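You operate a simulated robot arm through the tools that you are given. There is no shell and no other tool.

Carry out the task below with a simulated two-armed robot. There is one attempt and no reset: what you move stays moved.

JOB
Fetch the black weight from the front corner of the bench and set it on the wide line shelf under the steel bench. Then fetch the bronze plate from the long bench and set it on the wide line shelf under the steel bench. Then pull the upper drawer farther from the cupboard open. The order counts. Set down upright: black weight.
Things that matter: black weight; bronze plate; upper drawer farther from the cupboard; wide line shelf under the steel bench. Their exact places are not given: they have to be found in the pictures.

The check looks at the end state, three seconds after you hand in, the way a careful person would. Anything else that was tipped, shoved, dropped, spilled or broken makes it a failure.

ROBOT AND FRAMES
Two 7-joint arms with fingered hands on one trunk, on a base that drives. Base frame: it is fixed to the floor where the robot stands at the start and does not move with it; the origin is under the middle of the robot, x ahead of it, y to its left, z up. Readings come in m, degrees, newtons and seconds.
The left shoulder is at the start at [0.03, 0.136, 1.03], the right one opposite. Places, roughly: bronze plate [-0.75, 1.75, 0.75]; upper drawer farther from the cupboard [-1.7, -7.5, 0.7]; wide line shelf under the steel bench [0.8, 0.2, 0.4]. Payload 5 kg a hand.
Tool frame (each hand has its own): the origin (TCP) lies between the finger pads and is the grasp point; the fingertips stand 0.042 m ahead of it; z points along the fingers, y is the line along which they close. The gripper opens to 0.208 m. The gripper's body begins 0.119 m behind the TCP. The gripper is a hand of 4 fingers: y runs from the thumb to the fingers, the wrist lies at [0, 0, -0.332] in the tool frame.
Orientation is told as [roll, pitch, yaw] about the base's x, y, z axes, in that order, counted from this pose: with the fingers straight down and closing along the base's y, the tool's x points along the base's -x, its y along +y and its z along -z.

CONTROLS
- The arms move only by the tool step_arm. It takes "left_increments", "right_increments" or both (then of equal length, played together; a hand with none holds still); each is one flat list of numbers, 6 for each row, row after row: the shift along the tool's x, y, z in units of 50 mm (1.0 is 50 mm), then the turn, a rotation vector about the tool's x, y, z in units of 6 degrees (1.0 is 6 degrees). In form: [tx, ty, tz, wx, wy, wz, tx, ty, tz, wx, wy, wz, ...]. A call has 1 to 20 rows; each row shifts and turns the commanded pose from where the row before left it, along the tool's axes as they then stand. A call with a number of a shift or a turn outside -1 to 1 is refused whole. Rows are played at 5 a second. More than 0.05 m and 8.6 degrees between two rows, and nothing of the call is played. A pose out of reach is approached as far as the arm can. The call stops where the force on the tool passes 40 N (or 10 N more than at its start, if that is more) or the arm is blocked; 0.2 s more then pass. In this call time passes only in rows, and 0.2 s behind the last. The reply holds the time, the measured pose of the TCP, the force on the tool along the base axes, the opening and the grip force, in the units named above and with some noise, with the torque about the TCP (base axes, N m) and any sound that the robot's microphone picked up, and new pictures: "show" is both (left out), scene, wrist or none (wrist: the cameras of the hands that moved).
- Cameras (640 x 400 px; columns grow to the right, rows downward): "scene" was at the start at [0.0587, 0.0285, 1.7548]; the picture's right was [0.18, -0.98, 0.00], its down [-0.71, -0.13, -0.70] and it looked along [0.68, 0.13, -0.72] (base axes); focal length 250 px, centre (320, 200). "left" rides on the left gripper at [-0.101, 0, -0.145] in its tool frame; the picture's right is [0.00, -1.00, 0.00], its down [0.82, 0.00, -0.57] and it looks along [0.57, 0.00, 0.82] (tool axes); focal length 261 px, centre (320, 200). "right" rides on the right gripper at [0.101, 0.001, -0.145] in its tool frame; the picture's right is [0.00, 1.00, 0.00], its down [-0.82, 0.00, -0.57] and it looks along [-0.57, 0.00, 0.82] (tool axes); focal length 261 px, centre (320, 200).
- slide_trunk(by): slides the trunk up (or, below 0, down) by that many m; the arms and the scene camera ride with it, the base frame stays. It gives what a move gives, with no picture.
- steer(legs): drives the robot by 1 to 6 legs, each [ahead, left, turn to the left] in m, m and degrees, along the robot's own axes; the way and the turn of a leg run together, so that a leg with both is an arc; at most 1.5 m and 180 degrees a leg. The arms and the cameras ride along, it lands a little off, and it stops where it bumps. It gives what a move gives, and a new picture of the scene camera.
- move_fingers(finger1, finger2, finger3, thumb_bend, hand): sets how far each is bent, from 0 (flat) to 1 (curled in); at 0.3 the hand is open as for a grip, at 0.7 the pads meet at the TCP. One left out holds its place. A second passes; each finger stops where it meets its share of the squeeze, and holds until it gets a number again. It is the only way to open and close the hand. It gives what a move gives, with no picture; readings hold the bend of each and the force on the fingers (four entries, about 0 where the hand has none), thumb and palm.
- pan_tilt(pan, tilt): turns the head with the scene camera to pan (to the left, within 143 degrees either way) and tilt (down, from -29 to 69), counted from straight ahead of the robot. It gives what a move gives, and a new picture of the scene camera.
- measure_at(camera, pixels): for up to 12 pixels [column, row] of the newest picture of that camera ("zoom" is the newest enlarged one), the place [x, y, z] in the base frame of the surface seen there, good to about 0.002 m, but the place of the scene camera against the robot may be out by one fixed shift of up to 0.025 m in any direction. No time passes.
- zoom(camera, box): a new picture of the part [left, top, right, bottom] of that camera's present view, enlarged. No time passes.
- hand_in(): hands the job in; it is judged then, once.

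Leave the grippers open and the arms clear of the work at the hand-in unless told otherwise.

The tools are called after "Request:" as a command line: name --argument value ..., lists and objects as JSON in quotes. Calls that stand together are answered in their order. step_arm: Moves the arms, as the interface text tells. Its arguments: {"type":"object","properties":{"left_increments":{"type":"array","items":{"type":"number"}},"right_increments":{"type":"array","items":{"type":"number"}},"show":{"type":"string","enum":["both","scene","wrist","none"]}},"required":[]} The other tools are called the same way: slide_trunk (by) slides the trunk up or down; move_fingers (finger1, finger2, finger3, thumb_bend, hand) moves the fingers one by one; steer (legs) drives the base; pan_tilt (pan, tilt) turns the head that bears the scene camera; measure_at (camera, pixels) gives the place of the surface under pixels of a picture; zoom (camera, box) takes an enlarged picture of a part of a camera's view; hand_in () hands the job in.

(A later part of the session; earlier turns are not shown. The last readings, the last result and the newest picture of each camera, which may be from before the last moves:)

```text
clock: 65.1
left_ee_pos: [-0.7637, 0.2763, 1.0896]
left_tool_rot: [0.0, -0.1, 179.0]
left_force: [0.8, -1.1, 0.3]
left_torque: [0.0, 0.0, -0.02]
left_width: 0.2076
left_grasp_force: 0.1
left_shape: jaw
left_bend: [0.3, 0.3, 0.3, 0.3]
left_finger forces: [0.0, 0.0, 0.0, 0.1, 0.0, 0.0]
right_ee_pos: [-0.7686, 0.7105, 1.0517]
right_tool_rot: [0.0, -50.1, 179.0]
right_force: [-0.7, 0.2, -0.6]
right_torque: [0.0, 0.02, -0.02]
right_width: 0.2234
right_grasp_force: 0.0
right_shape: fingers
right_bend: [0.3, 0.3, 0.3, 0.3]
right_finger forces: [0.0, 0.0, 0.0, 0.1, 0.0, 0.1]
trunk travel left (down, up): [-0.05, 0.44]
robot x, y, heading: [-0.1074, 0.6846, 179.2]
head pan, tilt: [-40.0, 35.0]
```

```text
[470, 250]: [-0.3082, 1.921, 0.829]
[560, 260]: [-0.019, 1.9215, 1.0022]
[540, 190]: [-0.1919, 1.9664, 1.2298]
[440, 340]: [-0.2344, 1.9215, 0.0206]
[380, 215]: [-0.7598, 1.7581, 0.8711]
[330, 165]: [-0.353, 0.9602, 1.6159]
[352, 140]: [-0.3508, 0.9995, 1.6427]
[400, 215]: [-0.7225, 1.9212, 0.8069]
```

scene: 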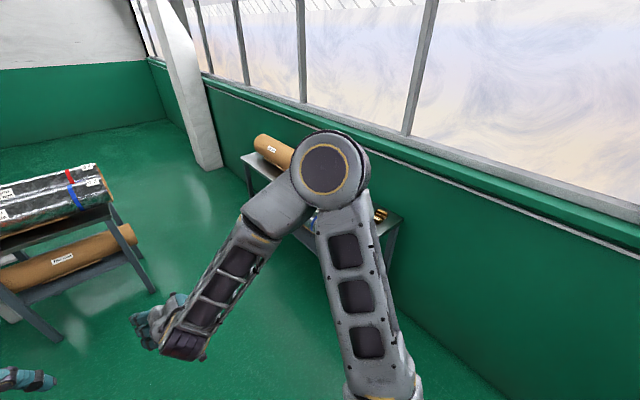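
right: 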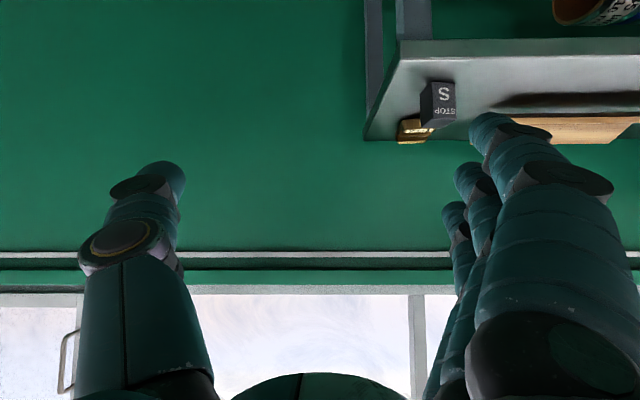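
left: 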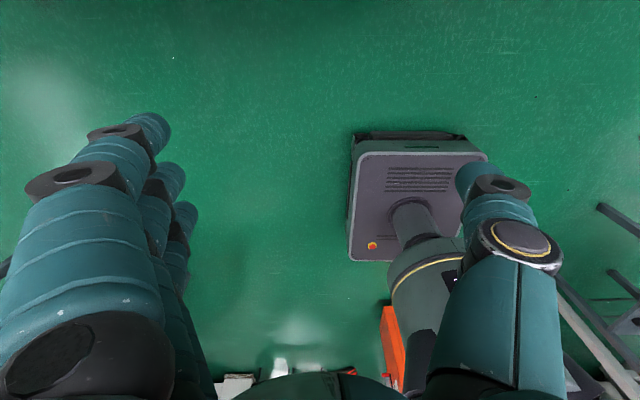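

The wall is at y≈1.92, so there is room. I'll move back 0.22 m and right 0.72 m.

Request:
steer --legs '[[-0.22, -0.35, 0.5], [0, -0.37, 0.5]]'

Request:
pan_tilt --pan -12 --tilt 42

Request:
step_arm --right_increments '[0, 0, 0, 0, 0, 0]' --show "wrist"

```text
clock: 69.6
left_ee_pos: [-0.5294, 0.9899, 1.089]
left_tool_rot: [0.0, -0.1, 179.4]
left_force: [-0.3, -0.2, 0.5]
left_torque: [-0.12, 0.02, 0.03]
left_width: 0.2078
left_grasp_force: 0.0
left_shape: jaw
left_bend: [0.3, 0.3, 0.3, 0.3]
left_finger forces: [0.0, 0.1, 0.0, 0.0, 0.1, 0.0]
right_ee_pos: [-0.5362, 1.422, 1.0513]
right_tool_rot: [0.0, -50.0, 179.3]
right_force: [-0.2, 0.6, -0.7]
right_torque: [-0.07, 0.01, 0.11]
right_width: 0.2235
right_grasp_force: 0.0
right_shape: fingers
right_bend: [0.3, 0.3, 0.3, 0.3]
right_finger forces: [0.0, 0.0, 0.1, 0.0, 0.0, 0.1]
trunk travel left (down, up): [-0.05, 0.44]
robot x, y, heading: [0.1245, 1.3971, 179.3]
head pan, tilt: [-40.0, 35.0]
```

scene: 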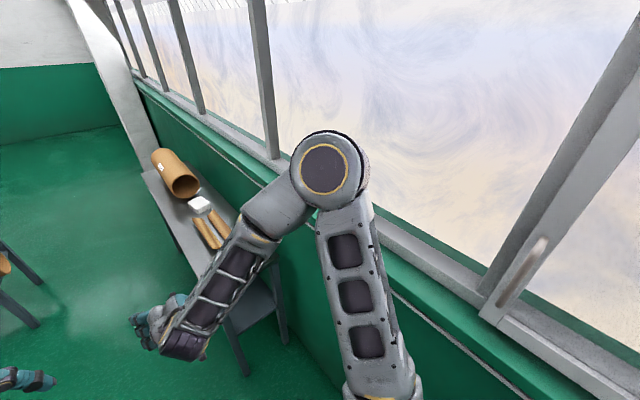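

```text
clock: 70.6
left_ee_pos: [-0.5288, 0.9867, 1.0893]
left_tool_rot: [0.0, -0.1, 179.4]
left_force: [-0.4, 0.7, -0.4]
left_torque: [0.0, -0.04, 0.03]
left_width: 0.2081
left_grasp_force: 0.1
left_shape: jaw
left_bend: [0.3, 0.3, 0.3, 0.3]
left_finger forces: [0.1, 0.0, 0.0, 0.0, 0.0, 0.0]
right_ee_pos: [-0.5369, 1.4211, 1.0518]
right_tool_rot: [0.1, -49.9, 179.4]
right_force: [0.0, 0.3, -0.5]
right_torque: [0.0, -0.01, 0.0]
right_width: 0.2233
right_grasp_force: 0.2
right_shape: fingers
right_bend: [0.3, 0.3, 0.3, 0.3]
right_finger forces: [0.0, 0.0, 0.0, 0.0, 0.1, 0.1]
trunk travel left (down, up): [-0.05, 0.44]
robot x, y, heading: [0.1227, 1.3985, 179.5]
head pan, tilt: [-12.0, 42.0]
```

scene: 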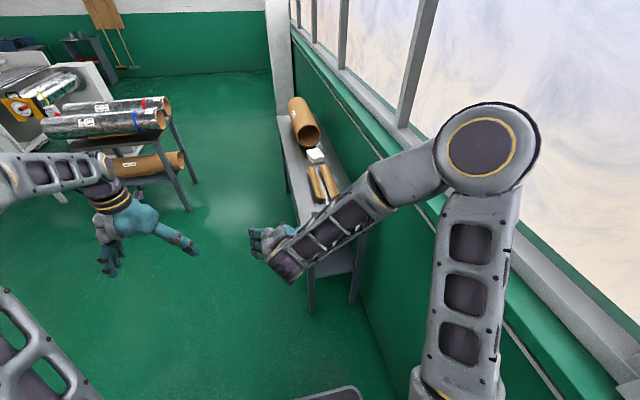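

```text
clock: 71.0
left_ee_pos: [-0.5295, 0.9889, 1.089]
left_tool_rot: [0.0, 0.0, 179.4]
left_force: [-0.4, 0.7, -0.1]
left_torque: [0.01, -0.02, -0.03]
left_width: 0.2075
left_grasp_force: 0.1
left_shape: jaw
left_bend: [0.3, 0.3, 0.3, 0.3]
left_finger forces: [0.0, 0.1, 0.0, 0.1, 0.1, 0.0]
right_ee_pos: [-0.5354, 1.421, 1.0519]
right_tool_rot: [-0.1, -50.0, 179.5]
right_force: [-0.5, -0.3, 0.6]
right_torque: [-0.01, 0.01, 0.02]
right_width: 0.2235
right_grasp_force: 0.1
right_shape: fingers
right_bend: [0.3, 0.3, 0.3, 0.3]
right_finger forces: [0.0, 0.0, 0.0, 0.1, 0.1, 0.0]
trunk travel left (down, up): [-0.05, 0.44]
robot x, y, heading: [0.1251, 1.4021, 179.4]
head pan, tilt: [-12.0, 42.0]
```

right: 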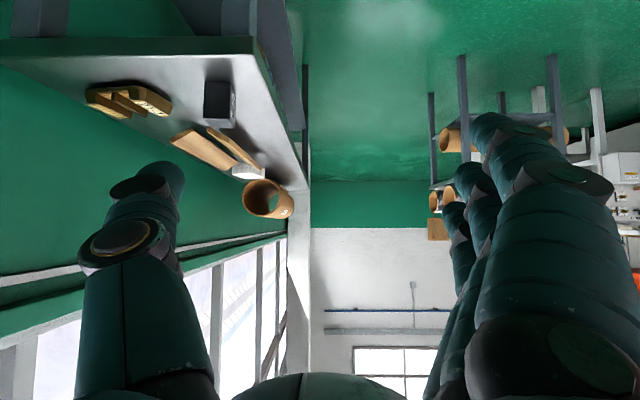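

The plate shows at (128,98) in the right wrist view. I'll zoom and measure it with this more reliable camera.

Request:
zoom --camera "right" --box '[60, 60, 260, 180]'

Request:
measure_at --camera "right" --pixels '[[120, 240], [90, 105], [170, 105], [88, 93], [150, 98], [125, 98], [105, 100], [215, 100], [255, 40], [10, 60], [215, 125]]'

```text
3.20 times, centred on (160, 120) of right
```

zoom: 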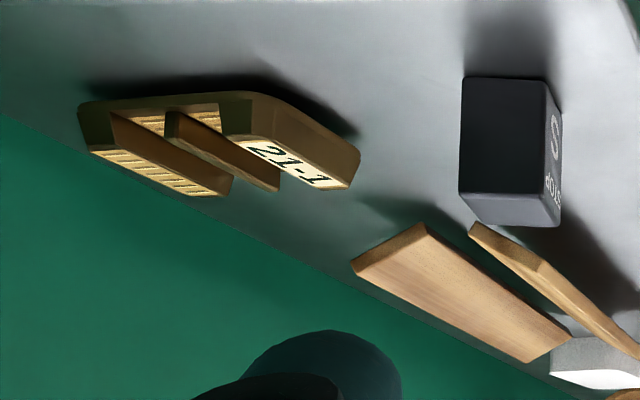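

```text
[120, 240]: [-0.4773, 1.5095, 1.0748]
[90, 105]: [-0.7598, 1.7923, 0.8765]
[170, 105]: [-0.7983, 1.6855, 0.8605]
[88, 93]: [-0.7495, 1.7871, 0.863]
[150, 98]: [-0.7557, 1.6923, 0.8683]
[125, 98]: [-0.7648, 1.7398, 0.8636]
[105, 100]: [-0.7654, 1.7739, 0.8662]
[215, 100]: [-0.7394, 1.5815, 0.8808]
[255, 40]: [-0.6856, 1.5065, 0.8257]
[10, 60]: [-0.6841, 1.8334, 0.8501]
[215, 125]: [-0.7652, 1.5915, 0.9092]
```

From the end, the profile is two end blocks with a thin middle fin and slots on either side. I'll move the hand over toward the wall (y≈1.71) for a centred close-up.

Request:
step_arm --right_increments '[0, -0.82, 0, 0, 0, 0, 0, -0.82, 0, 0, 0, 0, 0, -0.82, 0, 0, 0, 0, 0, -0.82, 0, 0, 0, 0, 0, -0.82, 0, 0, 0, 0, 0, -0.82, 0, 0, 0, 0, 0, -0.82, 0, 0, 0, 0, 0, 0, 0, 0, 0, 0]' --show "both"

Request:
zoom --camera "right" --box '[240, 30, 400, 130]'

```text
clock: 72.8
left_ee_pos: [-0.5304, 0.9877, 1.0882]
left_tool_rot: [0.0, 0.1, 179.3]
left_force: [-0.4, -1.0, 0.1]
left_torque: [0.04, -0.01, 0.0]
left_width: 0.2079
left_grasp_force: 0.1
left_shape: jaw
left_bend: [0.3, 0.3, 0.3, 0.3]
left_finger forces: [0.0, 0.0, 0.0, 0.1, 0.0, 0.0]
right_ee_pos: [-0.5324, 1.7084, 1.053]
right_tool_rot: [-0.1, -50.0, 179.5]
right_force: [-0.3, -0.9, 0.4]
right_torque: [0.07, -0.02, -0.04]
right_width: 0.2238
right_grasp_force: 0.0
right_shape: fingers
right_bend: [0.3, 0.3, 0.3, 0.3]
right_finger forces: [0.1, 0.0, 0.0, 0.0, 0.0, 0.0]
trunk travel left (down, up): [-0.05, 0.44]
robot x, y, heading: [0.1211, 1.3989, 179.5]
head pan, tilt: [-12.0, 42.0]
```

scene: 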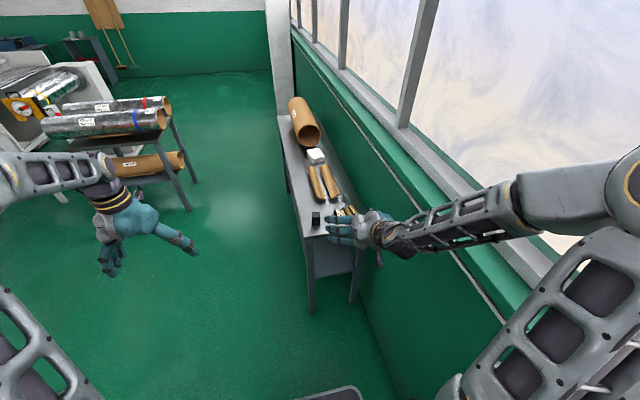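
right: 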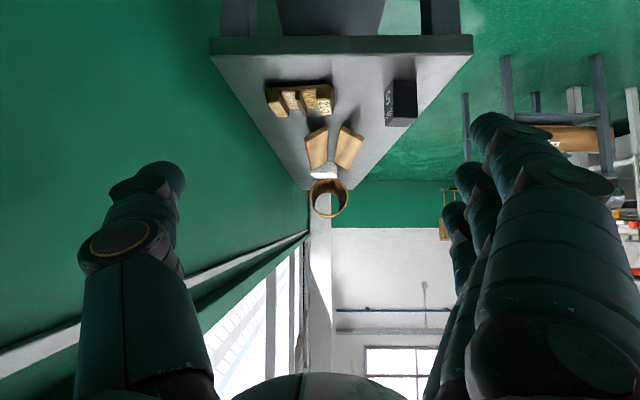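

```text
4.00 times, centred on (320, 80) of right
```

zoom: 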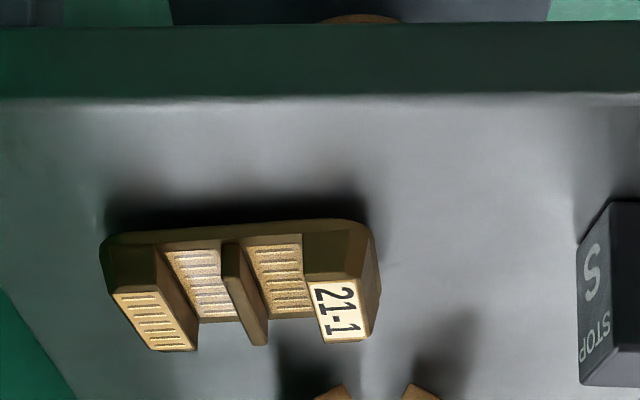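

The close-up shows the profile clearly: a thin middle fin between two slots, which makes a natural handle. I'll measure the fin and slots.

Request:
measure_at --camera "zoom" --pixels '[[231, 265], [255, 335], [222, 245], [240, 262], [175, 270], [215, 300], [275, 280], [150, 320], [340, 310], [300, 240], [170, 250], [265, 250]]'

Request:
measure_at --camera "zoom" --pixels '[[105, 260], [376, 300], [200, 232], [360, 235], [115, 245], [150, 350], [268, 335], [262, 300], [226, 310], [400, 200], [340, 250], [130, 255]]'

```text
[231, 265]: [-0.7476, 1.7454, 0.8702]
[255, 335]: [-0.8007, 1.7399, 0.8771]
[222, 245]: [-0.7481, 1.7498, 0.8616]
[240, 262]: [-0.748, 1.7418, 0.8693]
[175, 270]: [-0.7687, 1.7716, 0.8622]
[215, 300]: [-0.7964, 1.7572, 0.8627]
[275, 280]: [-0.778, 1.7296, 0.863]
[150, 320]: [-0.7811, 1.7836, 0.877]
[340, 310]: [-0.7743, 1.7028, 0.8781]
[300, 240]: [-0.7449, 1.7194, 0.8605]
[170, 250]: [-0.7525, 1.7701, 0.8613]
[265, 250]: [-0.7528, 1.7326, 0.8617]
```

```text
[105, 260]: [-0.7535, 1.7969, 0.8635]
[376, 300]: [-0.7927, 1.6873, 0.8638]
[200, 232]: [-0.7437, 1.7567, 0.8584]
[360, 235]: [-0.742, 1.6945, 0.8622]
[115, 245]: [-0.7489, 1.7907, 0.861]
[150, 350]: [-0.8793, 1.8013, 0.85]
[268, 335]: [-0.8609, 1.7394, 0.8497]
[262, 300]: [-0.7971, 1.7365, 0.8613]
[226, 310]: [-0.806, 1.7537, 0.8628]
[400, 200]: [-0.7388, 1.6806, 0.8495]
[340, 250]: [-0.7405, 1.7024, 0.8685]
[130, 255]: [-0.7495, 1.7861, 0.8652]
```

The fin's centre is at about (-0.7755, 1.743). It is 7–8 mm thick, its top is at z 0.8775, and the slot floor is at 0.8625. I'll curl finger1, steepen the hand to 50° below horizontal, and move in for a closer look.

Request:
move_fingers --hand "right" --finger1 1.0 --finger2 0.5 --finger3 0.42 --thumb_bend 0.5

Request:
step_arm --right_increments '[0, 0, 0, 0, 0.833, 0, 0, 0, 0, 0, 0.833, 0, -0.05, -0.233, 0.852, 0, 0, 0, -0.05, -0.233, 0.852, 0, 0, 0, -0.05, -0.233, 0.852, 0, 0, 0, 0, 0, 0, 0, 0, 0]'

Request:
zoom --camera "right" --box '[220, 0, 420, 125]'

```text
clock: 73.8
left_ee_pos: [-0.5298, 0.9886, 1.0885]
left_tool_rot: [0.0, 0.0, 179.4]
left_force: [0.3, -0.5, -0.1]
left_torque: [0.02, -0.02, -0.01]
left_width: 0.208
left_grasp_force: 0.1
left_shape: jaw
left_bend: [0.3, 0.3, 0.3, 0.3]
left_finger forces: [0.2, 0.1, 0.0, 0.1, 0.1, 0.0]
right_ee_pos: [-0.5318, 1.7088, 1.0531]
right_tool_rot: [0.1, -50.0, 179.4]
right_force: [0.3, -0.3, 0.6]
right_torque: [-0.02, 0.03, 0.02]
right_width: 0.0846
right_grasp_force: 0.1
right_shape: fingers
right_bend: [1.0, 0.5, 0.42, 0.5]
right_finger forces: [0.1, 0.1, 0.0, 0.0, 0.0, 0.0]
trunk travel left (down, up): [-0.05, 0.44]
robot x, y, heading: [0.1211, 1.402, 179.3]
head pan, tilt: [-12.0, 42.0]
```

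```text
clock: 75.2
left_ee_pos: [-0.5277, 0.9871, 1.09]
left_tool_rot: [0.0, -0.1, 179.4]
left_force: [1.2, -0.9, -0.8]
left_torque: [0.1, 0.11, 0.03]
left_width: 0.2079
left_grasp_force: 0.1
left_shape: jaw
left_bend: [0.3, 0.3, 0.3, 0.3]
left_finger forces: [0.0, 0.0, 0.0, 0.1, 0.0, 0.0]
right_ee_pos: [-0.6194, 1.7435, 0.9588]
right_tool_rot: [-0.2, -40.0, 179.4]
right_force: [1.1, -0.1, -0.5]
right_torque: [0.07, 0.0, -0.04]
right_width: 0.0848
right_grasp_force: 0.0
right_shape: fingers
right_bend: [1.0, 0.5, 0.42, 0.5]
right_finger forces: [0.0, 0.1, 0.0, 0.1, 0.0, 0.1]
trunk travel left (down, up): [-0.05, 0.44]
robot x, y, heading: [0.1235, 1.3945, 179.1]
head pan, tilt: [-12.0, 42.0]
```

scene: 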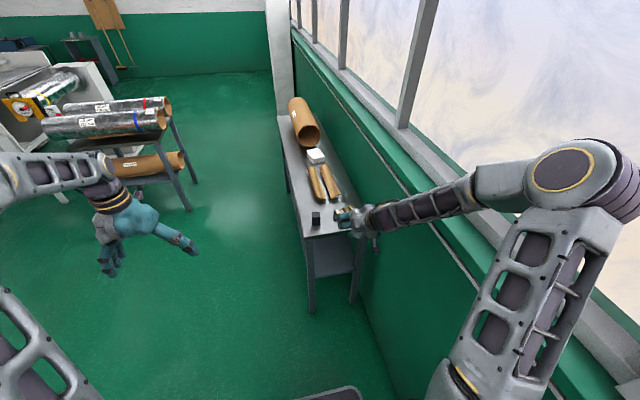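
right: 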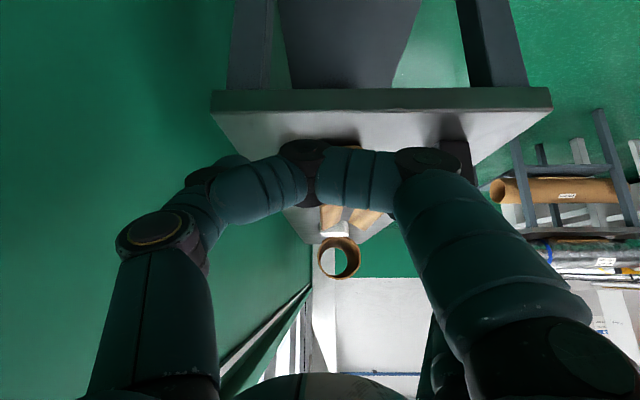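

```text
3.20 times, centred on (320, 62) of right
```

zoom: 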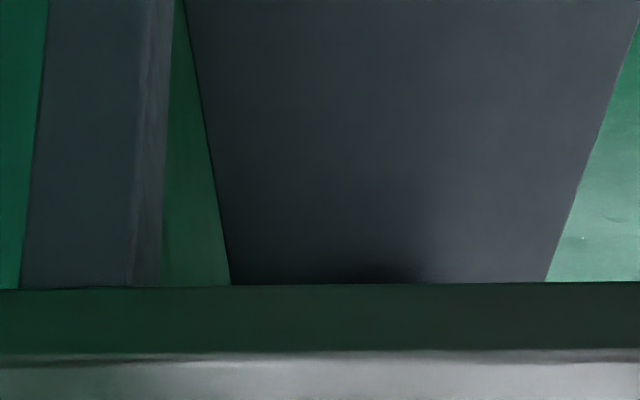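

The curled finger hides the plate. I'll open the hand briefly to measure the fin precisely.

Request:
move_fingers --hand "right" --finger1 0.2 --finger2 0.2 --finger3 0.2 --thumb_bend 0.2

Request:
step_arm --right_increments '[0, 0, 0, 0, 0, 0]' --show "wrist"

Request:
zoom --camera "right" --box '[260, 100, 420, 200]'

```text
clock: 76.2
left_ee_pos: [-0.5288, 0.989, 1.0888]
left_tool_rot: [0.0, -0.1, 179.3]
left_force: [-0.2, -0.5, 0.6]
left_torque: [-0.01, -0.01, 0.0]
left_width: 0.2077
left_grasp_force: 0.1
left_shape: jaw
left_bend: [0.3, 0.3, 0.3, 0.3]
left_finger forces: [0.0, 0.1, 0.0, 0.0, 0.1, 0.1]
right_ee_pos: [-0.6206, 1.744, 0.9564]
right_tool_rot: [0.0, -40.1, 179.4]
right_force: [0.4, -0.1, -0.8]
right_torque: [-0.01, 0.03, 0.0]
right_width: 0.2561
right_grasp_force: 0.0
right_shape: fingers
right_bend: [0.2, 0.2, 0.2, 0.2]
right_finger forces: [0.0, 0.0, 0.0, 0.0, 0.0, 0.0]
trunk travel left (down, up): [-0.05, 0.44]
robot x, y, heading: [0.1198, 1.4, 179.3]
head pan, tilt: [-12.0, 42.0]
```

```text
clock: 76.6
left_ee_pos: [-0.5296, 0.9892, 1.0886]
left_tool_rot: [0.0, 0.0, 179.4]
left_force: [-0.3, -0.5, 0.2]
left_torque: [0.0, -0.04, 0.01]
left_width: 0.2077
left_grasp_force: 0.1
left_shape: jaw
left_bend: [0.3, 0.3, 0.3, 0.3]
left_finger forces: [0.1, 0.0, 0.0, 0.0, 0.0, 0.0]
right_ee_pos: [-0.6201, 1.7455, 0.9558]
right_tool_rot: [0.1, -39.9, 179.4]
right_force: [-0.2, -0.1, 0.2]
right_torque: [0.01, 0.01, -0.05]
right_width: 0.256
right_grasp_force: 0.1
right_shape: fingers
right_bend: [0.2, 0.2, 0.2, 0.2]
right_finger forces: [0.0, 0.0, 0.1, 0.1, 0.0, 0.0]
trunk travel left (down, up): [-0.05, 0.44]
robot x, y, heading: [0.1243, 1.3981, 179.5]
head pan, tilt: [-12.0, 42.0]
```

right: 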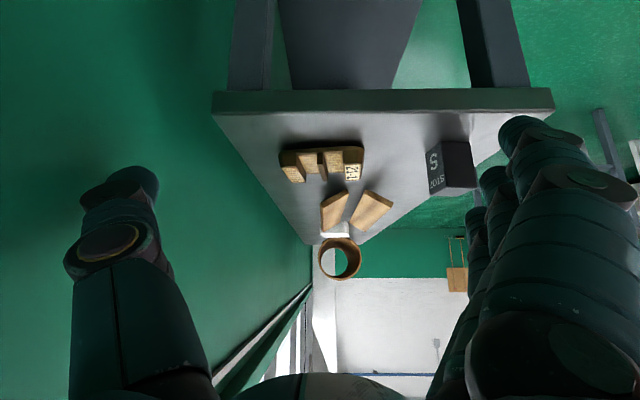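

```text
4.00 times, centred on (340, 150) of right
```

zoom: 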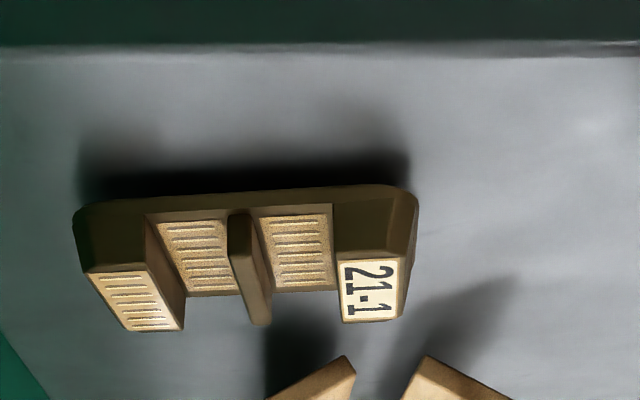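

Request:
measure_at --camera "zoom" --pixels '[[120, 204], [250, 197], [390, 190], [238, 230], [231, 240], [245, 240], [250, 290], [262, 318], [252, 318], [222, 235], [262, 235], [262, 300]]'

Request:
measure_at --camera "zoom" --pixels '[[228, 225], [249, 225], [155, 225], [328, 215], [215, 288], [285, 280], [335, 225], [335, 280], [75, 230], [416, 215], [185, 310], [345, 315]]'

```text
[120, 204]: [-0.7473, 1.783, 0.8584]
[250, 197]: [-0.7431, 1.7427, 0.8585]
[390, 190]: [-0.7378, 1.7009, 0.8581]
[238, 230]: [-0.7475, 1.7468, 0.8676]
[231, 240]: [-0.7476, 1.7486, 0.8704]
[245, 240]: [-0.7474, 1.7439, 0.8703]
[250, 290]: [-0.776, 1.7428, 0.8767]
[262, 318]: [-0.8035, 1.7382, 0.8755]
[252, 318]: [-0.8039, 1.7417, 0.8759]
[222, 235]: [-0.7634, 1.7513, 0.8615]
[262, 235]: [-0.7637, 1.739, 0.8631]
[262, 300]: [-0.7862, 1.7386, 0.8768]
```

```text
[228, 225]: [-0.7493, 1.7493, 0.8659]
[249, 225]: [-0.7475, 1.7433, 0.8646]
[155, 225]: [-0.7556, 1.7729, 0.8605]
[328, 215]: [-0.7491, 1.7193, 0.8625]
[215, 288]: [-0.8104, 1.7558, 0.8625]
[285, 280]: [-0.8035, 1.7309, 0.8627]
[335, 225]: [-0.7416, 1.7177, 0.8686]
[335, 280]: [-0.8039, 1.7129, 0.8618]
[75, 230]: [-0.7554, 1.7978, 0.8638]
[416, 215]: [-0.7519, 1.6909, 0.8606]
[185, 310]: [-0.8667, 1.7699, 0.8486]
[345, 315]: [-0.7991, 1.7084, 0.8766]
```

The fin runs at a yaw of 6.5°, with its centre at (-0.7757, 1.7430). Before going down, I'll test-close the middle finger and thumb to a small gap in the air, to see how thick the tips are and where they sit.

Request:
move_fingers --hand "right" --finger1 0.2 --finger2 0.66 --finger3 0.2 --thumb_bend 0.66

Request:
step_arm --right_increments '[-0.19, 0, -0.2265, -0.38, 0, -0.453, -0.19, 0, -0.2265, -0.38, 0, -0.453]' --show "wrist"

Request:
zoom --camera "right" --box '[240, 80, 400, 240]'

```text
clock: 77.6
left_ee_pos: [-0.5295, 0.9902, 1.0889]
left_tool_rot: [0.0, 0.0, 179.4]
left_force: [-0.5, -0.3, -0.5]
left_torque: [0.0, -0.02, -0.01]
left_width: 0.2077
left_grasp_force: 0.0
left_shape: jaw
left_bend: [0.3, 0.3, 0.3, 0.3]
left_finger forces: [0.0, 0.0, 0.0, 0.0, 0.1, 0.1]
right_ee_pos: [-0.619, 1.7444, 0.9574]
right_tool_rot: [0.1, -39.9, 179.3]
right_force: [-0.7, -0.4, 0.6]
right_torque: [0.04, 0.0, 0.03]
right_width: 0.1479
right_grasp_force: 0.1
right_shape: fingers
right_bend: [0.2, 0.66, 0.2, 0.66]
right_finger forces: [0.0, 0.0, 0.1, 0.0, 0.0, 0.0]
trunk travel left (down, up): [-0.05, 0.44]
robot x, y, heading: [0.1233, 1.4001, 179.6]
head pan, tilt: [-12.0, 42.0]
```

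```text
clock: 78.2
left_ee_pos: [-0.5281, 0.9888, 1.0883]
left_tool_rot: [-0.1, 0.0, 179.4]
left_force: [0.3, 0.4, -0.6]
left_torque: [0.02, 0.0, -0.02]
left_width: 0.2079
left_grasp_force: 0.0
left_shape: jaw
left_bend: [0.3, 0.3, 0.3, 0.3]
left_finger forces: [0.0, 0.0, 0.0, 0.0, 0.0, 0.1]
right_ee_pos: [-0.6225, 1.7433, 0.9877]
right_tool_rot: [0.1, -40.0, -173.4]
right_force: [-0.3, -0.1, -0.2]
right_torque: [0.0, 0.0, 0.01]
right_width: 0.1482
right_grasp_force: 0.1
right_shape: fingers
right_bend: [0.2, 0.66, 0.2, 0.66]
right_finger forces: [0.1, 0.1, 0.0, 0.0, 0.1, 0.0]
trunk travel left (down, up): [-0.05, 0.44]
robot x, y, heading: [0.1227, 1.3949, 179.3]
head pan, tilt: [-12.0, 42.0]
```

right: 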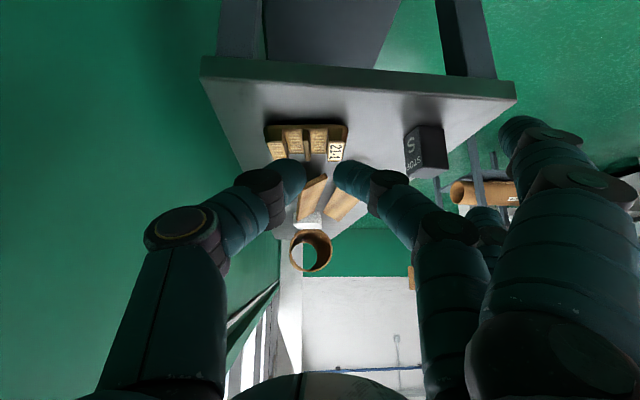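

```text
2.50 times, centred on (320, 160) of right
```

zoom: 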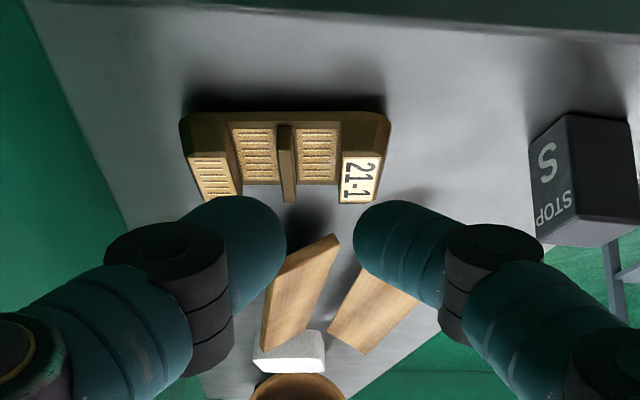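

Request:
measure_at --camera "zoom" --pixels '[[283, 235], [357, 235], [240, 200], [400, 205], [270, 215], [370, 212], [275, 260], [365, 260], [240, 230], [400, 235], [282, 180], [250, 280]]'

```text
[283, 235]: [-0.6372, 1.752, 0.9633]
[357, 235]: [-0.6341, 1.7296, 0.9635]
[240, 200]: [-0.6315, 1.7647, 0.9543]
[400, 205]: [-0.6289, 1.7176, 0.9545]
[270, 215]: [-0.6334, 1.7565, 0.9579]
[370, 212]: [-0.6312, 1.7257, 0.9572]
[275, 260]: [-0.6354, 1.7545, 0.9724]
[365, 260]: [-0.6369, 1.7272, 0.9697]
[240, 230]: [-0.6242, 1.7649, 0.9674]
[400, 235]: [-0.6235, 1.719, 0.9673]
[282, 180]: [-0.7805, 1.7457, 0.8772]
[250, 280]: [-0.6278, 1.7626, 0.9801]
```

At this setting the tips leave a symmetric 22 mm gap, but they look rounded and fairly thick. I'll curl finger1 again, narrow the gap a little and move above the fin. Then I'll lower gently to feel whether the tips fit into the slots.

Request:
move_fingers --hand "right" --finger1 1.0 --finger2 0.67 --finger3 0.42 --thumb_bend 0.67

Request:
step_arm --right_increments '[-0.365, -0.0865, 0.585, 0, 0, 0, -0.365, -0.0865, 0.585, 0, 0, 0, -0.365, -0.0865, 0.585, 0, 0, 0, -0.365, -0.0865, 0.585, 0, 0, 0, 0, 0, 0, 0, 0, 0]'

Request:
zoom --camera "right" --box '[220, 90, 420, 240]'

```text
clock: 79.2
left_ee_pos: [-0.5294, 0.9881, 1.0906]
left_tool_rot: [0.1, -0.1, 179.4]
left_force: [0.2, -0.4, -0.1]
left_torque: [-0.01, 0.05, 0.01]
left_width: 0.208
left_grasp_force: 0.0
left_shape: jaw
left_bend: [0.3, 0.3, 0.3, 0.3]
left_finger forces: [0.0, 0.1, 0.0, 0.1, 0.0, 0.1]
right_ee_pos: [-0.6204, 1.7444, 0.987]
right_tool_rot: [0.0, -39.9, -173.5]
right_force: [-0.4, 0.0, -0.7]
right_torque: [0.03, -0.02, 0.01]
right_width: 0.0727
right_grasp_force: 0.1
right_shape: fingers
right_bend: [1.0, 0.67, 0.42, 0.67]
right_finger forces: [0.0, 0.1, 0.0, 0.0, 0.0, 0.1]
trunk travel left (down, up): [-0.05, 0.44]
robot x, y, heading: [0.1243, 1.3983, 179.3]
head pan, tilt: [-12.0, 42.0]
```

```text
clock: 80.4
left_ee_pos: [-0.5287, 0.988, 1.0892]
left_tool_rot: [0.0, 0.0, 179.3]
left_force: [0.2, -1.3, -0.2]
left_torque: [0.17, 0.05, -0.04]
left_width: 0.2079
left_grasp_force: 0.0
left_shape: jaw
left_bend: [0.3, 0.3, 0.3, 0.3]
left_finger forces: [0.0, 0.0, 0.1, 0.0, 0.0, 0.0]
right_ee_pos: [-0.754, 1.7445, 0.9467]
right_tool_rot: [-0.1, -40.1, -173.5]
right_force: [1.4, -1.1, 0.7]
right_torque: [0.07, 0.03, -0.1]
right_width: 0.0728
right_grasp_force: 0.0
right_shape: fingers
right_bend: [1.0, 0.67, 0.42, 0.67]
right_finger forces: [0.1, 0.0, 0.0, 0.0, 0.0, 0.0]
trunk travel left (down, up): [-0.05, 0.44]
robot x, y, heading: [0.1232, 1.3995, 179.4]
head pan, tilt: [-12.0, 42.0]
```

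scene: 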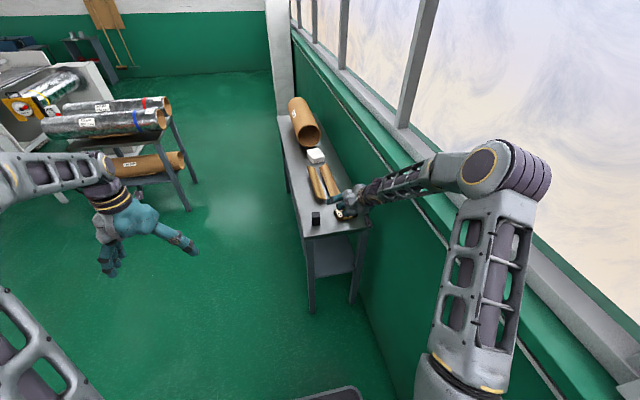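
right: 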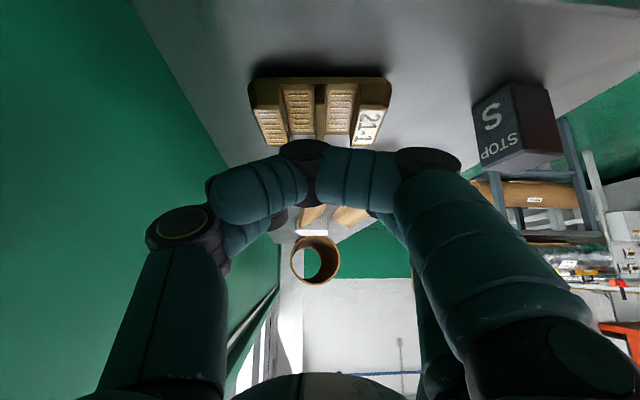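

```text
2.67 times, centred on (320, 165) of right
```

zoom: 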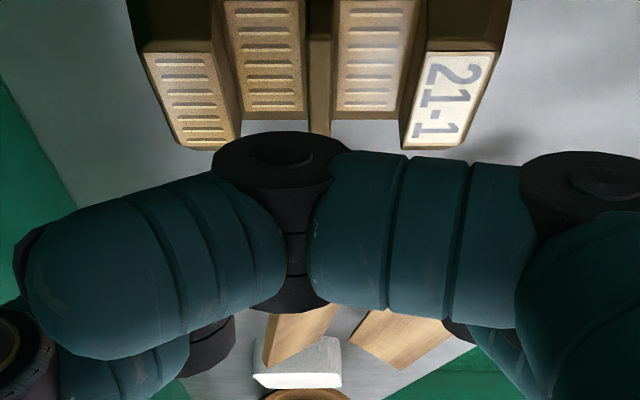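

The fin lines up exactly with the hand's centre plane (column 320). I'll lower in steps and watch the force.

Request:
step_arm --right_increments '[0.204, 0, 0.243, 0, 0, 0, 0.204, 0, 0.243, 0, 0, 0, 0, 0, 0, 0, 0, 0]' --show "wrist"

Request:
step_arm --right_increments '[0.051, 0, 0.061, 0, 0, 0, 0, 0, 0, 0, 0, 0]' --show "none"

Request:
step_arm --right_increments '[0.051, 0, 0.061, 0, 0, 0, 0, 0, 0, 0, 0, 0]' --show "none"

```text
clock: 81.2
left_ee_pos: [-0.529, 0.9899, 1.0898]
left_tool_rot: [0.0, -0.1, 179.4]
left_force: [0.9, -0.1, -0.8]
left_torque: [0.06, -0.04, 0.0]
left_width: 0.2079
left_grasp_force: 0.1
left_shape: jaw
left_bend: [0.3, 0.3, 0.3, 0.3]
left_finger forces: [0.0, 0.0, 0.0, 0.1, 0.0, 0.0]
right_ee_pos: [-0.7528, 1.7467, 0.9131]
right_tool_rot: [-0.1, -40.1, -173.6]
right_force: [0.2, -0.2, 2.4]
right_torque: [0.02, 0.03, 0.02]
right_width: 0.0725
right_grasp_force: 1.0
right_shape: fingers
right_bend: [1.0, 0.67, 0.42, 0.67]
right_finger forces: [0.0, 0.0, 0.1, 0.0, 2.4, 0.0]
trunk travel left (down, up): [-0.05, 0.44]
robot x, y, heading: [0.1227, 1.3997, 179.1]
head pan, tilt: [-12.0, 42.0]
```

right: 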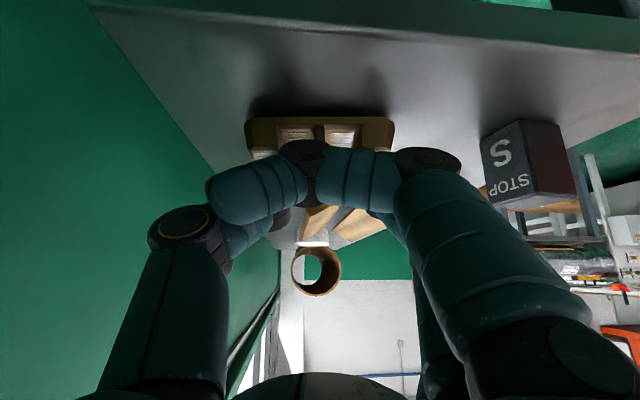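

```text
clock: 81.8
left_ee_pos: [-0.5286, 0.9885, 1.0891]
left_tool_rot: [0.0, -0.1, 179.4]
left_force: [0.5, -0.9, 0.2]
left_torque: [0.02, -0.01, -0.03]
left_width: 0.2076
left_grasp_force: 0.2
left_shape: jaw
left_bend: [0.3, 0.3, 0.3, 0.3]
left_finger forces: [0.0, 0.0, 0.0, 0.1, 0.1, 0.0]
right_ee_pos: [-0.7517, 1.7455, 0.9082]
right_tool_rot: [0.0, -40.0, -173.5]
right_force: [1.3, -2.0, 6.1]
right_torque: [-0.15, 0.3, 0.03]
right_width: 0.072
right_grasp_force: 4.8
right_shape: fingers
right_bend: [1.0, 0.68, 0.42, 0.68]
right_finger forces: [0.1, 4.5, 0.0, 0.0, 4.8, 0.1]
trunk travel left (down, up): [-0.05, 0.44]
robot x, y, heading: [0.1232, 1.3988, 179.3]
head pan, tilt: [-12.0, 42.0]
```

```text
clock: 82.4
left_ee_pos: [-0.5282, 0.9884, 1.0889]
left_tool_rot: [0.0, 0.0, 179.3]
left_force: [0.2, -0.9, -0.6]
left_torque: [-0.03, -0.04, 0.02]
left_width: 0.2077
left_grasp_force: 0.1
left_shape: jaw
left_bend: [0.3, 0.3, 0.3, 0.3]
left_finger forces: [0.1, 0.1, 0.1, 0.0, 0.1, 0.0]
right_ee_pos: [-0.7522, 1.7463, 0.9059]
right_tool_rot: [-0.2, -40.2, -173.5]
right_force: [1.7, -1.7, 11.3]
right_torque: [-0.01, 0.14, 0.03]
right_width: 0.0722
right_grasp_force: 5.8
right_shape: fingers
right_bend: [1.0, 0.69, 0.42, 0.68]
right_finger forces: [0.1, 5.3, 0.0, 0.0, 6.7, 0.1]
trunk travel left (down, up): [-0.05, 0.44]
robot x, y, heading: [0.1195, 1.3993, 179.6]
head pan, tilt: [-12.0, 42.0]
```

The tips touched the block tops at TCP z≈0.91 and began to wedge, so they are too thick for the slots. I'll back off. The better grip is across the plate's 65 mm width, at mid-length, with the hand pointing along its length. First I'll raise the hand clear and check the plate hasn't moved.

Request:
step_arm --right_increments '[-0.1, 0, -0.12, 0, 0, 0, -0.5, 0, -0.6, 0, 0, 0, -0.5, 0, -0.6, 0, 0, 0, 0, 0, -0.8, 0, 0, 0, 0, 0, -0.8, 0, 0, 0, 0, 0, 0, 0, 0, 0]' --show "wrist"

Request:
move_fingers --hand "right" --finger1 0.3 --finger2 0.3 --finger3 0.3 --thumb_bend 0.3

Request:
step_arm --right_increments '[0, 0, 0, 0, 0, 0]' --show "wrist"

```text
clock: 83.8
left_ee_pos: [-0.5306, 0.9893, 1.0878]
left_tool_rot: [0.0, 0.0, 179.4]
left_force: [-0.1, 1.2, 0.2]
left_torque: [0.0, -0.04, 0.02]
left_width: 0.2081
left_grasp_force: 0.1
left_shape: jaw
left_bend: [0.3, 0.3, 0.3, 0.3]
left_finger forces: [0.0, 0.0, 0.1, 0.0, 0.1, 0.0]
right_ee_pos: [-0.7033, 1.7526, 1.0512]
right_tool_rot: [0.0, -40.0, -173.5]
right_force: [-0.4, -0.7, -0.2]
right_torque: [-0.04, 0.01, -0.01]
right_width: 0.0725
right_grasp_force: 0.0
right_shape: fingers
right_bend: [1.0, 0.67, 0.42, 0.67]
right_finger forces: [0.0, 0.1, 0.1, 0.1, 0.1, 0.1]
trunk travel left (down, up): [-0.05, 0.44]
robot x, y, heading: [0.1248, 1.4001, 179.3]
head pan, tilt: [-12.0, 42.0]
```

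right: 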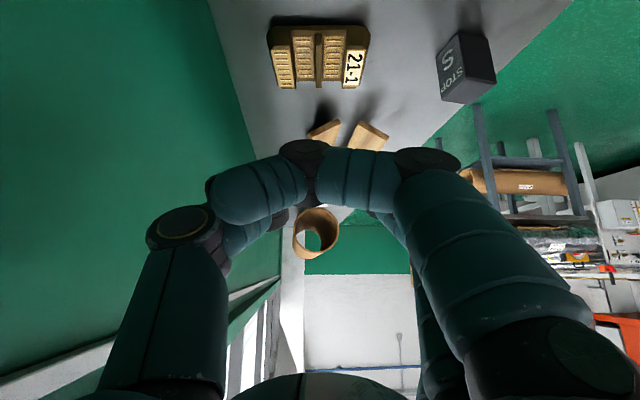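

```text
clock: 84.8
left_ee_pos: [-0.5285, 0.9888, 1.0885]
left_tool_rot: [0.0, 0.0, 179.3]
left_force: [-0.2, -1.0, -0.4]
left_torque: [-0.01, 0.02, -0.02]
left_width: 0.2079
left_grasp_force: 0.0
left_shape: jaw
left_bend: [0.3, 0.3, 0.3, 0.3]
left_finger forces: [0.0, 0.1, 0.0, 0.0, 0.0, 0.0]
right_ee_pos: [-0.7029, 1.7518, 1.0522]
right_tool_rot: [0.0, -40.1, -173.6]
right_force: [-0.1, -0.2, -0.5]
right_torque: [-0.02, 0.0, 0.02]
right_width: 0.2235
right_grasp_force: 0.1
right_shape: fingers
right_bend: [0.3, 0.3, 0.3, 0.3]
right_finger forces: [0.1, 0.0, 0.0, 0.1, 0.1, 0.0]
trunk travel left (down, up): [-0.05, 0.44]
robot x, y, heading: [0.1175, 1.4015, 179.3]
head pan, tilt: [-12.0, 42.0]
```

```text
clock: 85.2
left_ee_pos: [-0.5292, 0.9881, 1.0895]
left_tool_rot: [0.0, 0.0, 179.4]
left_force: [-0.5, 0.4, 0.2]
left_torque: [0.01, -0.02, -0.02]
left_width: 0.2077
left_grasp_force: 0.0
left_shape: jaw
left_bend: [0.3, 0.3, 0.3, 0.3]
left_finger forces: [0.0, 0.0, 0.1, 0.0, 0.0, 0.1]
right_ee_pos: [-0.7034, 1.7529, 1.052]
right_tool_rot: [0.0, -40.0, -173.5]
right_force: [0.2, 0.1, -0.5]
right_torque: [0.02, 0.0, -0.02]
right_width: 0.2233
right_grasp_force: 0.0
right_shape: fingers
right_bend: [0.3, 0.3, 0.3, 0.3]
right_finger forces: [0.1, 0.0, 0.1, 0.0, 0.0, 0.0]
trunk travel left (down, up): [-0.05, 0.44]
robot x, y, heading: [0.1241, 1.3985, 179.4]
head pan, tilt: [-12.0, 42.0]
```

right: 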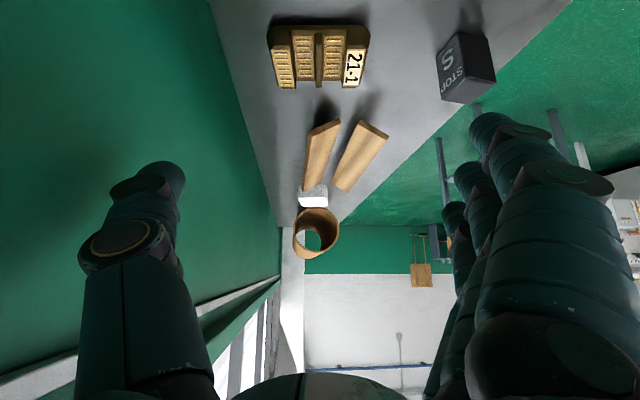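

The view is good from here. I'll zoom on the plate for its exact outline.

Request:
zoom --camera "right" --box '[250, 10, 390, 100]'

```text
4.44 times, centred on (320, 55) of right
```

zoom: 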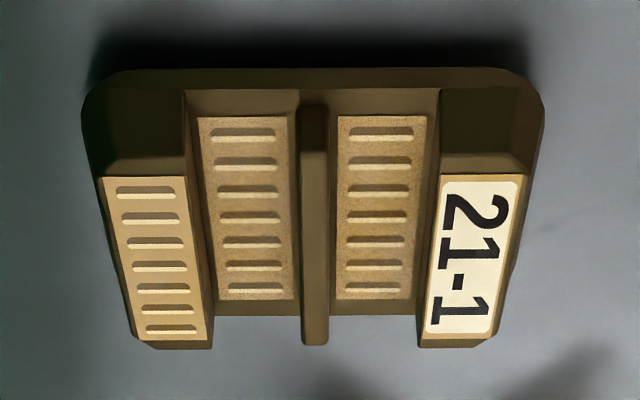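

Request:
measure_at --camera "zoom" --pixels '[[145, 185], [475, 180], [145, 95], [480, 92], [310, 72], [310, 88], [314, 150], [314, 115], [310, 330], [150, 335], [465, 335], [380, 310]]'

Request:
measure_at --camera "zoom" --pixels '[[530, 120], [545, 100], [508, 200], [525, 185], [85, 110], [105, 185], [100, 140], [175, 250], [440, 250], [190, 100], [440, 100], [370, 345]]'

```text
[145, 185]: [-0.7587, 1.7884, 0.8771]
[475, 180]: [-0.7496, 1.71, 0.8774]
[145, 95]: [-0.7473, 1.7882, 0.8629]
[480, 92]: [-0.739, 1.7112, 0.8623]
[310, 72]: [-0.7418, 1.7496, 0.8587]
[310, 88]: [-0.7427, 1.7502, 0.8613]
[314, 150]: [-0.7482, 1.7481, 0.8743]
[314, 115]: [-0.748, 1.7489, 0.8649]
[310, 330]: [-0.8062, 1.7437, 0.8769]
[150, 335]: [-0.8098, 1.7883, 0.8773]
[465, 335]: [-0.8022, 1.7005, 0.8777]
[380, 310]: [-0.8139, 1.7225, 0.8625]
```

```text
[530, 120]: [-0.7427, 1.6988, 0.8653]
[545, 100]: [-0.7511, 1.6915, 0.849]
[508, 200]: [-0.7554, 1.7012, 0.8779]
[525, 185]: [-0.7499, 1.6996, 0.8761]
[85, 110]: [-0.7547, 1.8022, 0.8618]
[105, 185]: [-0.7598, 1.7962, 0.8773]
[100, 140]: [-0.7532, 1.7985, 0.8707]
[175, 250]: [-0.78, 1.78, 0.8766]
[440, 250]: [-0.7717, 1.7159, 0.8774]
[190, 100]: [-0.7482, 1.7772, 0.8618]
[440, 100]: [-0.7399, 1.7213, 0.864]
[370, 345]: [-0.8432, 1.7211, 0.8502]
```

The plate shifted only about 4 mm. Its ends rise vertically for 12 mm and then slope, so I can also grip it end to end from here, thumb on the wall-side end and middle finger on the label end. That orientation fits the shelf strip. I'll set the fingers wide and move above its centre (-0.7775, 1.7465).

Request:
move_fingers --hand "right" --finger1 1.0 --finger2 0.41 --finger3 0.38 --thumb_bend 0.41

Request:
step_arm --right_increments '[0.16, -0.014, 0.753, 0, 0, 0, 0.16, -0.014, 0.753, 0, 0, 0, 0.16, -0.014, 0.753, 0, 0, 0, 0, 0, 0, 0, 0, 0]'

Request:
zoom --camera "right" --box '[160, 50, 480, 250]'

```text
clock: 86.2
left_ee_pos: [-0.5294, 0.9883, 1.0891]
left_tool_rot: [0.1, 0.1, 179.4]
left_force: [-0.1, -0.1, -0.3]
left_torque: [0.01, 0.03, -0.02]
left_width: 0.2077
left_grasp_force: 0.2
left_shape: jaw
left_bend: [0.3, 0.3, 0.3, 0.3]
left_finger forces: [0.0, 0.0, 0.0, 0.0, 0.0, 0.1]
right_ee_pos: [-0.7019, 1.753, 1.0517]
right_tool_rot: [0.0, -40.0, -173.5]
right_force: [0.0, -0.2, -0.8]
right_torque: [-0.02, 0.03, 0.03]
right_width: 0.0931
right_grasp_force: 0.2
right_shape: fingers
right_bend: [1.0, 0.41, 0.38, 0.41]
right_finger forces: [0.0, 0.0, 0.0, 0.0, 0.1, 0.0]
trunk travel left (down, up): [-0.05, 0.44]
robot x, y, heading: [0.1269, 1.3999, 179.5]
head pan, tilt: [-12.0, 42.0]
```

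```text
clock: 87.2
left_ee_pos: [-0.5284, 0.9884, 1.0892]
left_tool_rot: [0.0, -0.1, 179.3]
left_force: [0.9, 0.0, 0.5]
left_torque: [0.03, 0.11, 0.01]
left_width: 0.2079
left_grasp_force: 0.1
left_shape: jaw
left_bend: [0.3, 0.3, 0.3, 0.3]
left_finger forces: [0.1, 0.0, 0.1, 0.1, 0.0, 0.1]
right_ee_pos: [-0.7566, 1.7463, 0.9519]
right_tool_rot: [0.0, -40.1, -173.5]
right_force: [0.7, 0.5, -0.2]
right_torque: [-0.01, 0.02, -0.06]
right_width: 0.0931
right_grasp_force: 0.0
right_shape: fingers
right_bend: [1.0, 0.41, 0.38, 0.41]
right_finger forces: [0.1, 0.0, 0.0, 0.1, 0.1, 0.0]
trunk travel left (down, up): [-0.05, 0.44]
robot x, y, heading: [0.1216, 1.3979, 179.4]
head pan, tilt: [-12.0, 42.0]
```

scene: 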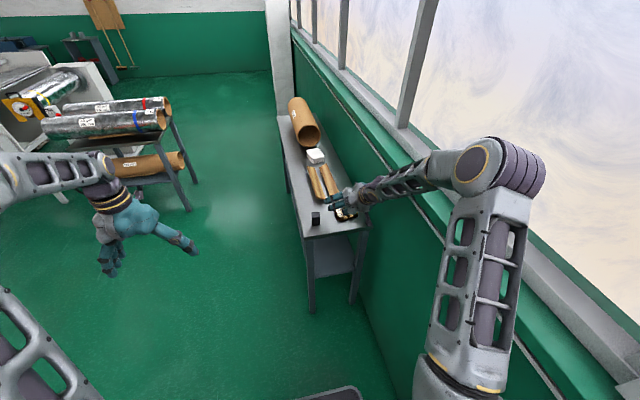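
right: 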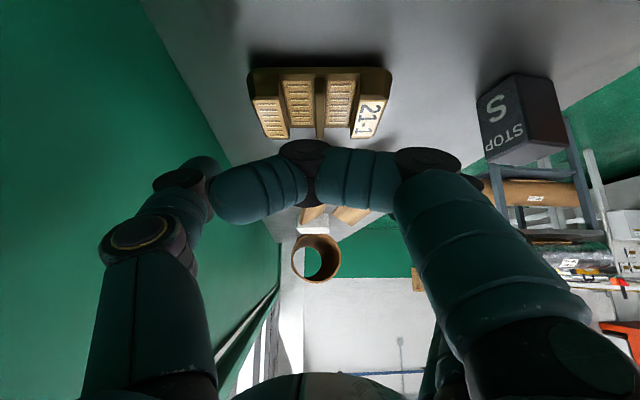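

```text
2.00 times, centred on (320, 150) of right
```

zoom: 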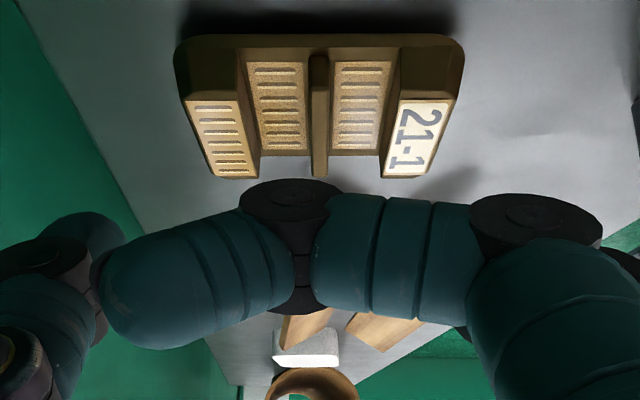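

The fin is centred at column 320. I'll lower to TCP z≈0.895, then in small steps until the tips are just above the table.

Request:
step_arm --right_increments '[0.244, 0, 0.291, 0, 0, 0, 0.244, 0, 0.291, 0, 0, 0, 0.244, 0, 0.291, 0, 0, 0, 0, 0, 0, 0, 0, 0]' --show "wrist"

Request:
step_arm --right_increments '[0.0386, 0, 0.046, 0, 0, 0, 0, 0, 0, 0, 0, 0]' --show "none"

Request:
step_arm --right_increments '[0.0257, 0, 0.0306, 0, 0, 0, 0, 0, 0, 0, 0, 0]' --show "none"

```text
clock: 88.2
left_ee_pos: [-0.5287, 0.9893, 1.0893]
left_tool_rot: [0.0, 0.0, 179.4]
left_force: [0.0, -0.1, -0.2]
left_torque: [-0.03, 0.0, -0.01]
left_width: 0.2078
left_grasp_force: 0.1
left_shape: jaw
left_bend: [0.3, 0.3, 0.3, 0.3]
left_finger forces: [0.1, 0.1, 0.1, 0.0, 0.1, 0.0]
right_ee_pos: [-0.7565, 1.7473, 0.8952]
right_tool_rot: [0.0, -40.1, -173.5]
right_force: [-0.2, 0.1, 0.9]
right_torque: [-0.02, 0.02, 0.03]
right_width: 0.0932
right_grasp_force: 0.1
right_shape: fingers
right_bend: [1.0, 0.41, 0.38, 0.41]
right_finger forces: [0.0, 0.0, 0.1, 0.1, 0.1, 0.0]
trunk travel left (down, up): [-0.05, 0.44]
robot x, y, heading: [0.1197, 1.3964, 179.3]
head pan, tilt: [-12.0, 42.0]
```

right: 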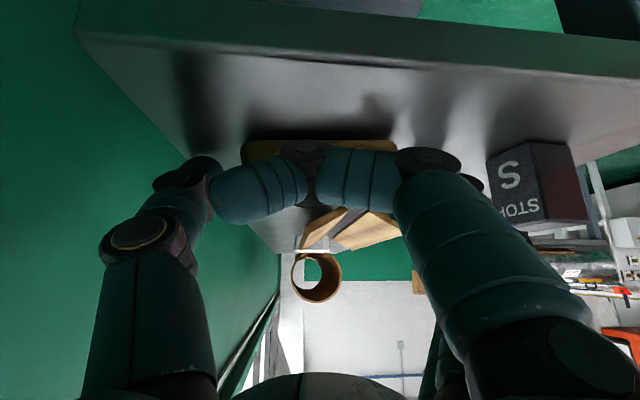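

```text
clock: 88.8
left_ee_pos: [-0.5287, 0.9881, 1.0887]
left_tool_rot: [0.0, 0.0, 179.5]
left_force: [-0.6, 0.3, 0.3]
left_torque: [0.02, 0.02, -0.02]
left_width: 0.2078
left_grasp_force: 0.1
left_shape: jaw
left_bend: [0.3, 0.3, 0.3, 0.3]
left_finger forces: [0.0, 0.1, 0.0, 0.0, 0.0, 0.0]
right_ee_pos: [-0.7571, 1.7467, 0.8934]
right_tool_rot: [-0.1, -40.1, -173.4]
right_force: [-0.7, -1.0, 11.7]
right_torque: [1.12, 0.47, 0.08]
right_width: 0.0934
right_grasp_force: 5.3
right_shape: fingers
right_bend: [1.0, 0.41, 0.38, 0.41]
right_finger forces: [0.0, 0.0, 0.0, 0.0, 11.2, 0.0]
trunk travel left (down, up): [-0.05, 0.44]
robot x, y, heading: [0.1197, 1.4014, 179.7]
head pan, tilt: [-12.0, 42.0]
```

```text
clock: 89.4
left_ee_pos: [-0.5284, 0.9878, 1.0908]
left_tool_rot: [-0.1, -0.1, 179.4]
left_force: [-0.4, 0.6, -0.4]
left_torque: [-0.03, -0.01, 0.04]
left_width: 0.2079
left_grasp_force: 0.0
left_shape: jaw
left_bend: [0.3, 0.3, 0.3, 0.3]
left_finger forces: [0.0, 0.1, 0.0, 0.0, 0.0, 0.0]
right_ee_pos: [-0.7571, 1.7457, 0.8928]
right_tool_rot: [-0.1, -40.3, -173.3]
right_force: [-1.7, -3.3, 25.1]
right_torque: [2.24, 0.92, 0.29]
right_width: 0.0935
right_grasp_force: 11.6
right_shape: fingers
right_bend: [1.0, 0.41, 0.38, 0.41]
right_finger forces: [0.0, 0.7, 0.1, 0.0, 24.0, 0.0]
trunk travel left (down, up): [-0.05, 0.44]
robot x, y, heading: [0.1246, 1.4004, 179.2]
head pan, tilt: [-12.0, 42.0]
```

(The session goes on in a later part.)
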